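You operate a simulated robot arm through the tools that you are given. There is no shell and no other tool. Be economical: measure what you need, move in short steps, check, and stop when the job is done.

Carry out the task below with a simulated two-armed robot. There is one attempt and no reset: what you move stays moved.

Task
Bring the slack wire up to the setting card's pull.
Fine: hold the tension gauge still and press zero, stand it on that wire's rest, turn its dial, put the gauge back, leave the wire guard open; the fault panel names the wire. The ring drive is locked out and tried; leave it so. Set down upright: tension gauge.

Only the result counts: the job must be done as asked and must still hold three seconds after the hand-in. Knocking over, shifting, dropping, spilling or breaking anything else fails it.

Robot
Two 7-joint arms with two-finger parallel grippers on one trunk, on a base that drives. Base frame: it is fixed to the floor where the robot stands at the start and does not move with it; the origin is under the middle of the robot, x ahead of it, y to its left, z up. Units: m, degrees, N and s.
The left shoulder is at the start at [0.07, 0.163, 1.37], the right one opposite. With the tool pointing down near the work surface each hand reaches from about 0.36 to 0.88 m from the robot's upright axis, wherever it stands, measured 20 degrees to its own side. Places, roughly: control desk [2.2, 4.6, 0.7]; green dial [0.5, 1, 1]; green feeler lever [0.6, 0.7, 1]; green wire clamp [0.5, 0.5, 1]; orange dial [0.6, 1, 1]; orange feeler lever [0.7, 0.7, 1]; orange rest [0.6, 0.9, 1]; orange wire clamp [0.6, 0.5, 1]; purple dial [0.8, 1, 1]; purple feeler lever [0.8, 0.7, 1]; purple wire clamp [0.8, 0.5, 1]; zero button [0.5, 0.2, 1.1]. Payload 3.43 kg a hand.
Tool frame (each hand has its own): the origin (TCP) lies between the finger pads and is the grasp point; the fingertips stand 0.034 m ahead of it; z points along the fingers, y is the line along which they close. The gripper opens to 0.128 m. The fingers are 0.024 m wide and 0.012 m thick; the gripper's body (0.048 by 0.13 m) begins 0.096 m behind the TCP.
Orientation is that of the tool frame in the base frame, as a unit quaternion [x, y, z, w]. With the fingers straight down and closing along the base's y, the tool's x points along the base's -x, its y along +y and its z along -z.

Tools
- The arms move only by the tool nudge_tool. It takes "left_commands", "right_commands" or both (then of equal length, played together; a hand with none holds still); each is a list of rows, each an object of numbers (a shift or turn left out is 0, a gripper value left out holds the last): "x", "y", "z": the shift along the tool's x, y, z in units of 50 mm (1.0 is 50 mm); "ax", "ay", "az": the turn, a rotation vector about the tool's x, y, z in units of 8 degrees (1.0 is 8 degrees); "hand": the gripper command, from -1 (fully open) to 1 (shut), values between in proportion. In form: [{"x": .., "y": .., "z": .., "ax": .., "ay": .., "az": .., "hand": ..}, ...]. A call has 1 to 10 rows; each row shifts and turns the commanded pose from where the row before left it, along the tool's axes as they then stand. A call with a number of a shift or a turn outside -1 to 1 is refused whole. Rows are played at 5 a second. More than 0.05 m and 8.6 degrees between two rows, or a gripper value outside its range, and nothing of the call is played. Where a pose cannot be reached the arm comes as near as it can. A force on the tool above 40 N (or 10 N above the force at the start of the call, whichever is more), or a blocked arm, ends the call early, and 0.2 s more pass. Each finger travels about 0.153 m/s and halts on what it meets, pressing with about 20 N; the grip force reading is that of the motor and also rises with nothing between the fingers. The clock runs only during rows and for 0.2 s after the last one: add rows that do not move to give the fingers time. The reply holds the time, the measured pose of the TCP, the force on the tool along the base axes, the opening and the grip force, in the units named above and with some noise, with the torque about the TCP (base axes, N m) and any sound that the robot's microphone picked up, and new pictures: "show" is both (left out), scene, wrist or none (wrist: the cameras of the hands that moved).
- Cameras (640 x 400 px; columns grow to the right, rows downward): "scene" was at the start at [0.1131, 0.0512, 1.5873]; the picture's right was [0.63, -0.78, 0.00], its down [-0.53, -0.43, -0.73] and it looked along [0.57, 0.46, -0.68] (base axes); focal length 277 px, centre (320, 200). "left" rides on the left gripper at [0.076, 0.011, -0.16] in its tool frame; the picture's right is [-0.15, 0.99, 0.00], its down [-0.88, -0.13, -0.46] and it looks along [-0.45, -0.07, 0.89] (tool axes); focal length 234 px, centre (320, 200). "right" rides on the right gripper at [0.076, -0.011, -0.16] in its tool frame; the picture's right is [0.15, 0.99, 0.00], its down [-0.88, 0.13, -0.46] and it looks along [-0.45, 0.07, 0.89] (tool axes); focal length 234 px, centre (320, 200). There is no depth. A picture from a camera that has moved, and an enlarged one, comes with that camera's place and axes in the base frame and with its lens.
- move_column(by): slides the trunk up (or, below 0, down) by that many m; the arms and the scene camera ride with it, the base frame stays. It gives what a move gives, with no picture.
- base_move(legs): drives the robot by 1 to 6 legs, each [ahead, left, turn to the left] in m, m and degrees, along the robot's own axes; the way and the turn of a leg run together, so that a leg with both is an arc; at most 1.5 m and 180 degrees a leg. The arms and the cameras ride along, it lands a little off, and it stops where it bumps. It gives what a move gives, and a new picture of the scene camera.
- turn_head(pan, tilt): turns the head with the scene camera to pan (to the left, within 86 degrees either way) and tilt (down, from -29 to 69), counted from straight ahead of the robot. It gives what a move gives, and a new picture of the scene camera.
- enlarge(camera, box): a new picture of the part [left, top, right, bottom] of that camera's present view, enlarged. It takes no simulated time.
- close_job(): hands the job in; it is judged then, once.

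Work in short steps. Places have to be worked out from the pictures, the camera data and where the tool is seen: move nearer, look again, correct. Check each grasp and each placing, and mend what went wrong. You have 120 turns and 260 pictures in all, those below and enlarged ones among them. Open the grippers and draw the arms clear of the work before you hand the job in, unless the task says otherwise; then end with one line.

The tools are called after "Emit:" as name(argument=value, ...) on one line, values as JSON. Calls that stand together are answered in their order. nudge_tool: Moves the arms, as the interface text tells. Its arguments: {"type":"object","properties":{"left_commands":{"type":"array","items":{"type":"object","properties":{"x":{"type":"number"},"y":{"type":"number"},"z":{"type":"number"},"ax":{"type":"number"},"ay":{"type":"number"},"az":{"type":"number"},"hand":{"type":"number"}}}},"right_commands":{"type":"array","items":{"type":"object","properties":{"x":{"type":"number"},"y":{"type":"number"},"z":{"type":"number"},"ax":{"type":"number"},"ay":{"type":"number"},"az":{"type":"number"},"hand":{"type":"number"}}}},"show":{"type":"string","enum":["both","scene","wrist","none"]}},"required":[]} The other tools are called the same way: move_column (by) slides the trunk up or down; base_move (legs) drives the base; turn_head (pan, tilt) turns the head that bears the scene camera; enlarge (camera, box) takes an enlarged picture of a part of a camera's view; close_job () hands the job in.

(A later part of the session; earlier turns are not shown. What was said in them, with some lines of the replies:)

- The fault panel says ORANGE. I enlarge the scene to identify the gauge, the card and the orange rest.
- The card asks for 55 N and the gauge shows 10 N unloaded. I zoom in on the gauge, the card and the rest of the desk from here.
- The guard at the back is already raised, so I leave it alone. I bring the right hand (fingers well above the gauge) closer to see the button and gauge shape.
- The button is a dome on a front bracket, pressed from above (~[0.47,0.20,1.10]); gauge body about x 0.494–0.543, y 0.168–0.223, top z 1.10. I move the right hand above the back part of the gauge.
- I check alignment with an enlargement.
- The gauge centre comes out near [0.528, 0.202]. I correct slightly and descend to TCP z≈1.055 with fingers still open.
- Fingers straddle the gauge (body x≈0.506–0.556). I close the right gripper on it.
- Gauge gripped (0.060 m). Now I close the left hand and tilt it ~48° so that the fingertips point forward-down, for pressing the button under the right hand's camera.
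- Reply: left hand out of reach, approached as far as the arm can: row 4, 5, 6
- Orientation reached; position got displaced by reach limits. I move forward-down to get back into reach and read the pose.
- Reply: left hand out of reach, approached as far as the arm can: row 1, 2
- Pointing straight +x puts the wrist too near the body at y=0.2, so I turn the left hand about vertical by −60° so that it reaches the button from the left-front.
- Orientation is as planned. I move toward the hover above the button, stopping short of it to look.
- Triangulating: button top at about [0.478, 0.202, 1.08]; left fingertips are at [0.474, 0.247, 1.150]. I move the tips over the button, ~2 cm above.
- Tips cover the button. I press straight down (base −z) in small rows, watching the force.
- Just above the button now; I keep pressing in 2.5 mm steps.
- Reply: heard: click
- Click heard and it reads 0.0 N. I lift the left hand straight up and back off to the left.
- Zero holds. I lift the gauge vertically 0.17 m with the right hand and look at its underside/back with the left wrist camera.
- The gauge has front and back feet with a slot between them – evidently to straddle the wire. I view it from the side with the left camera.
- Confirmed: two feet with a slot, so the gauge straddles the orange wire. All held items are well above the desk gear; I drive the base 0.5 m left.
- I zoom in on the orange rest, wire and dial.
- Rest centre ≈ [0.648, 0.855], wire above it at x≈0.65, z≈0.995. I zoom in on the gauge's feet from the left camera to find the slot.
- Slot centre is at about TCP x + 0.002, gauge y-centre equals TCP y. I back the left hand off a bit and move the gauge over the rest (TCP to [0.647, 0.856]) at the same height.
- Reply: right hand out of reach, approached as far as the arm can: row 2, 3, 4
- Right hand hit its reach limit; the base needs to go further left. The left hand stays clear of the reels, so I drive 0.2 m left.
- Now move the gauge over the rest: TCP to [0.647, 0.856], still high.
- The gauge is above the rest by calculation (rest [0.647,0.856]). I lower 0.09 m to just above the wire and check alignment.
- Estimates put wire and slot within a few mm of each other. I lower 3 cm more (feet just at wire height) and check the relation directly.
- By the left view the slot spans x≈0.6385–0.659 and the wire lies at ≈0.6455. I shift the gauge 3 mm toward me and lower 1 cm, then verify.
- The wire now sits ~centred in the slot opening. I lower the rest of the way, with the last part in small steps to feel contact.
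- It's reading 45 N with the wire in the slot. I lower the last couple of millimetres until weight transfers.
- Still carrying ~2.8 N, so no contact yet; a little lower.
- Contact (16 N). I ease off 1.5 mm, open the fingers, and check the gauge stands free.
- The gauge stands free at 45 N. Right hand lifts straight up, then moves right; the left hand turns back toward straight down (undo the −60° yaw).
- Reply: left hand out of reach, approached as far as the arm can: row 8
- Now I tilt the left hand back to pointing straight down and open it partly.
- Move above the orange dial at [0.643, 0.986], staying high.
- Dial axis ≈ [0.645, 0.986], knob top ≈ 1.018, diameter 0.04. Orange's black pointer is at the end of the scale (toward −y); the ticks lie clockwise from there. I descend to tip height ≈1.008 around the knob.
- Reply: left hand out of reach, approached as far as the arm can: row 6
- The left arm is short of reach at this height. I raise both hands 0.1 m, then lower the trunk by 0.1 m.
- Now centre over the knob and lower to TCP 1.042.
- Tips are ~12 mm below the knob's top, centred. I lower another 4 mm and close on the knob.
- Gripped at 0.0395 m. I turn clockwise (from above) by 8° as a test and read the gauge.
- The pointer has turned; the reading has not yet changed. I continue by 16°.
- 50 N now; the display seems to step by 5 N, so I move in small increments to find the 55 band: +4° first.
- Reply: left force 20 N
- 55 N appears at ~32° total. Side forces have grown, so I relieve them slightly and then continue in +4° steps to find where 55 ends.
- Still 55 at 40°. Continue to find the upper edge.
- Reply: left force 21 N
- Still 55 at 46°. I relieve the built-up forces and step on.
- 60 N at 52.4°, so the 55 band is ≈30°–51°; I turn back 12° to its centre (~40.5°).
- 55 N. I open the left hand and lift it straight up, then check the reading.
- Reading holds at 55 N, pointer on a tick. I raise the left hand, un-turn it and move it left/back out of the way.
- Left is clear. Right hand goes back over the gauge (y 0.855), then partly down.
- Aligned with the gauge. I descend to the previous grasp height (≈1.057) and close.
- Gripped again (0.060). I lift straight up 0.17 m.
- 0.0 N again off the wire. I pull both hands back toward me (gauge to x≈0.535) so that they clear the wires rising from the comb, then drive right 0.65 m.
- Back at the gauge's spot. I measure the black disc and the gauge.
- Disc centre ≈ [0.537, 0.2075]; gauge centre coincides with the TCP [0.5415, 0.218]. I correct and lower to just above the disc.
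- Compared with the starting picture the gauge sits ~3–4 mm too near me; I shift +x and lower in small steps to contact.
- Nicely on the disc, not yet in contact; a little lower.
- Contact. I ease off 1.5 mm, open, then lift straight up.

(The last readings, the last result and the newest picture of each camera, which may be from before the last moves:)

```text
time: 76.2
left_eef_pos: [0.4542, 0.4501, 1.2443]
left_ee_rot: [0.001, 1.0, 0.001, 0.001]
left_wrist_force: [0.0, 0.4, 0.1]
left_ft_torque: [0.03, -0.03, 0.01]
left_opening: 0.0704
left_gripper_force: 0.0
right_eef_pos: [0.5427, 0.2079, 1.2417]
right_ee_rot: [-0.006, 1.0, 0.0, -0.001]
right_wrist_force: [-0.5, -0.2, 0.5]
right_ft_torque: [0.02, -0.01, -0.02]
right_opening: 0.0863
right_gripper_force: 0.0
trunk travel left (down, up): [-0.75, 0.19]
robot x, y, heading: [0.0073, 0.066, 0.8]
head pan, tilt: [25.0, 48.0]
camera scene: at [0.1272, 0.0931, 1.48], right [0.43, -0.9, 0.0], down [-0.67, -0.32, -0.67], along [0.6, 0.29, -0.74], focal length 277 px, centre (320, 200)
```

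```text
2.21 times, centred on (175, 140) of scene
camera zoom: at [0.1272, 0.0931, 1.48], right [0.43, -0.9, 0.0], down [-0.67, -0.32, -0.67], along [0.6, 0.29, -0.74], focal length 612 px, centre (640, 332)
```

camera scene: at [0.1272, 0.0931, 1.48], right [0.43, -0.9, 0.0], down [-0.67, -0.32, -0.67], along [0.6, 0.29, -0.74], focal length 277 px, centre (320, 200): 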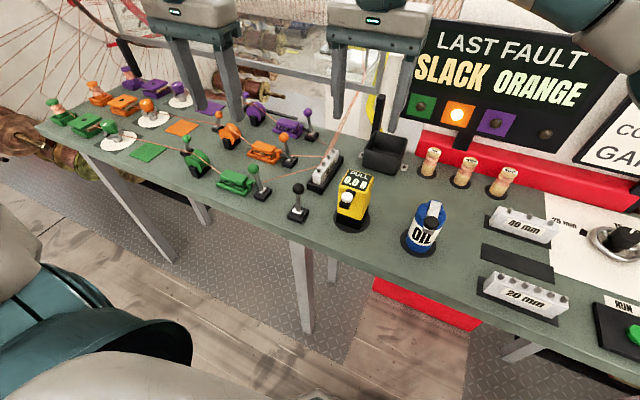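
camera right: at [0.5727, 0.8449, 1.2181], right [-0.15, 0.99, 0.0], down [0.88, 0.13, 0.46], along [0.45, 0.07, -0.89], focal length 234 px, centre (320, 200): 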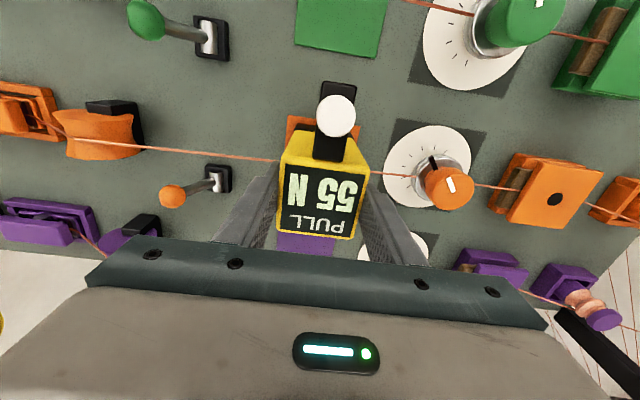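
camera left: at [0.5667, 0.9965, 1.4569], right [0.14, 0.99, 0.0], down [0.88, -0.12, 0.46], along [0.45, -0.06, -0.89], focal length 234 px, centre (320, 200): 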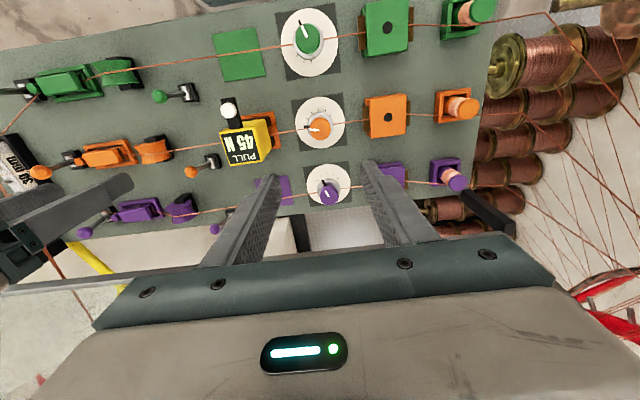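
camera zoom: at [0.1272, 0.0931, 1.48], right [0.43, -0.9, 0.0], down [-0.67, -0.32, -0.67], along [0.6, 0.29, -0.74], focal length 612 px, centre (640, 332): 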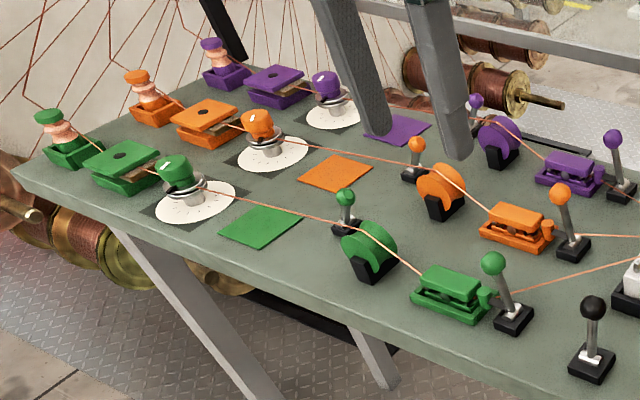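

Gauge stands upright on its disc, dial in place. I open both grippers and draw the arms up and back.

Emit:
nudge_tool(right_commands=[{"z": -0.9, "hand": -1}, {"z": -0.9}, {"x": 0.9}, {"x": 0.9}, {"x": 0.8}, {}], left_commands=[{"z": -0.9, "hand": -1}, {"z": -0.5}, {"x": 0.5}, {"x": 0.3}, {}, {}], show="scene")

```text
time: 77.5
left_eef_pos: [0.4137, 0.4501, 1.3129]
left_ee_rot: [0.001, 1.0, 0.001, 0.001]
left_wrist_force: [0.1, 0.0, -0.5]
left_ft_torque: [-0.01, 0.02, -0.01]
left_opening: 0.128
left_gripper_force: 0.0
right_eef_pos: [0.4119, 0.2053, 1.3286]
right_ee_rot: [-0.006, 1.0, 0.0, -0.001]
right_wrist_force: [0.7, -0.7, 0.3]
right_ft_torque: [0.02, 0.04, -0.01]
right_opening: 0.1279
right_gripper_force: 0.2
trunk travel left (down, up): [-0.75, 0.19]
robot x, y, heading: [0.0069, 0.0563, 0.8]
head pan, tilt: [25.0, 48.0]
camera scene: at [0.1282, 0.0935, 1.4799], right [0.43, -0.9, 0.0], down [-0.67, -0.32, -0.67], along [0.6, 0.29, -0.74], focal length 277 px, centre (320, 200)
```

scene: 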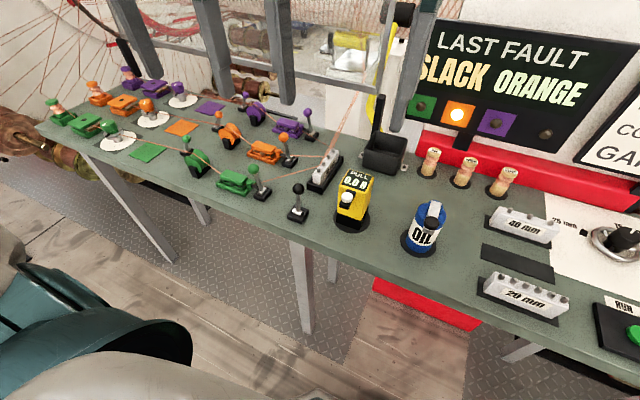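

Everything is in its place, the grippers are open and the arms clear, so I hand the job in.

Emit:
close_job()

```text
The job is handed in.
```

I zeroed the tension gauge and set the slack orange wire to 55 N, the setting card's pull. The gauge is back upright on its spot; I left the wire guard open and did not touch the ring drive's lockout.
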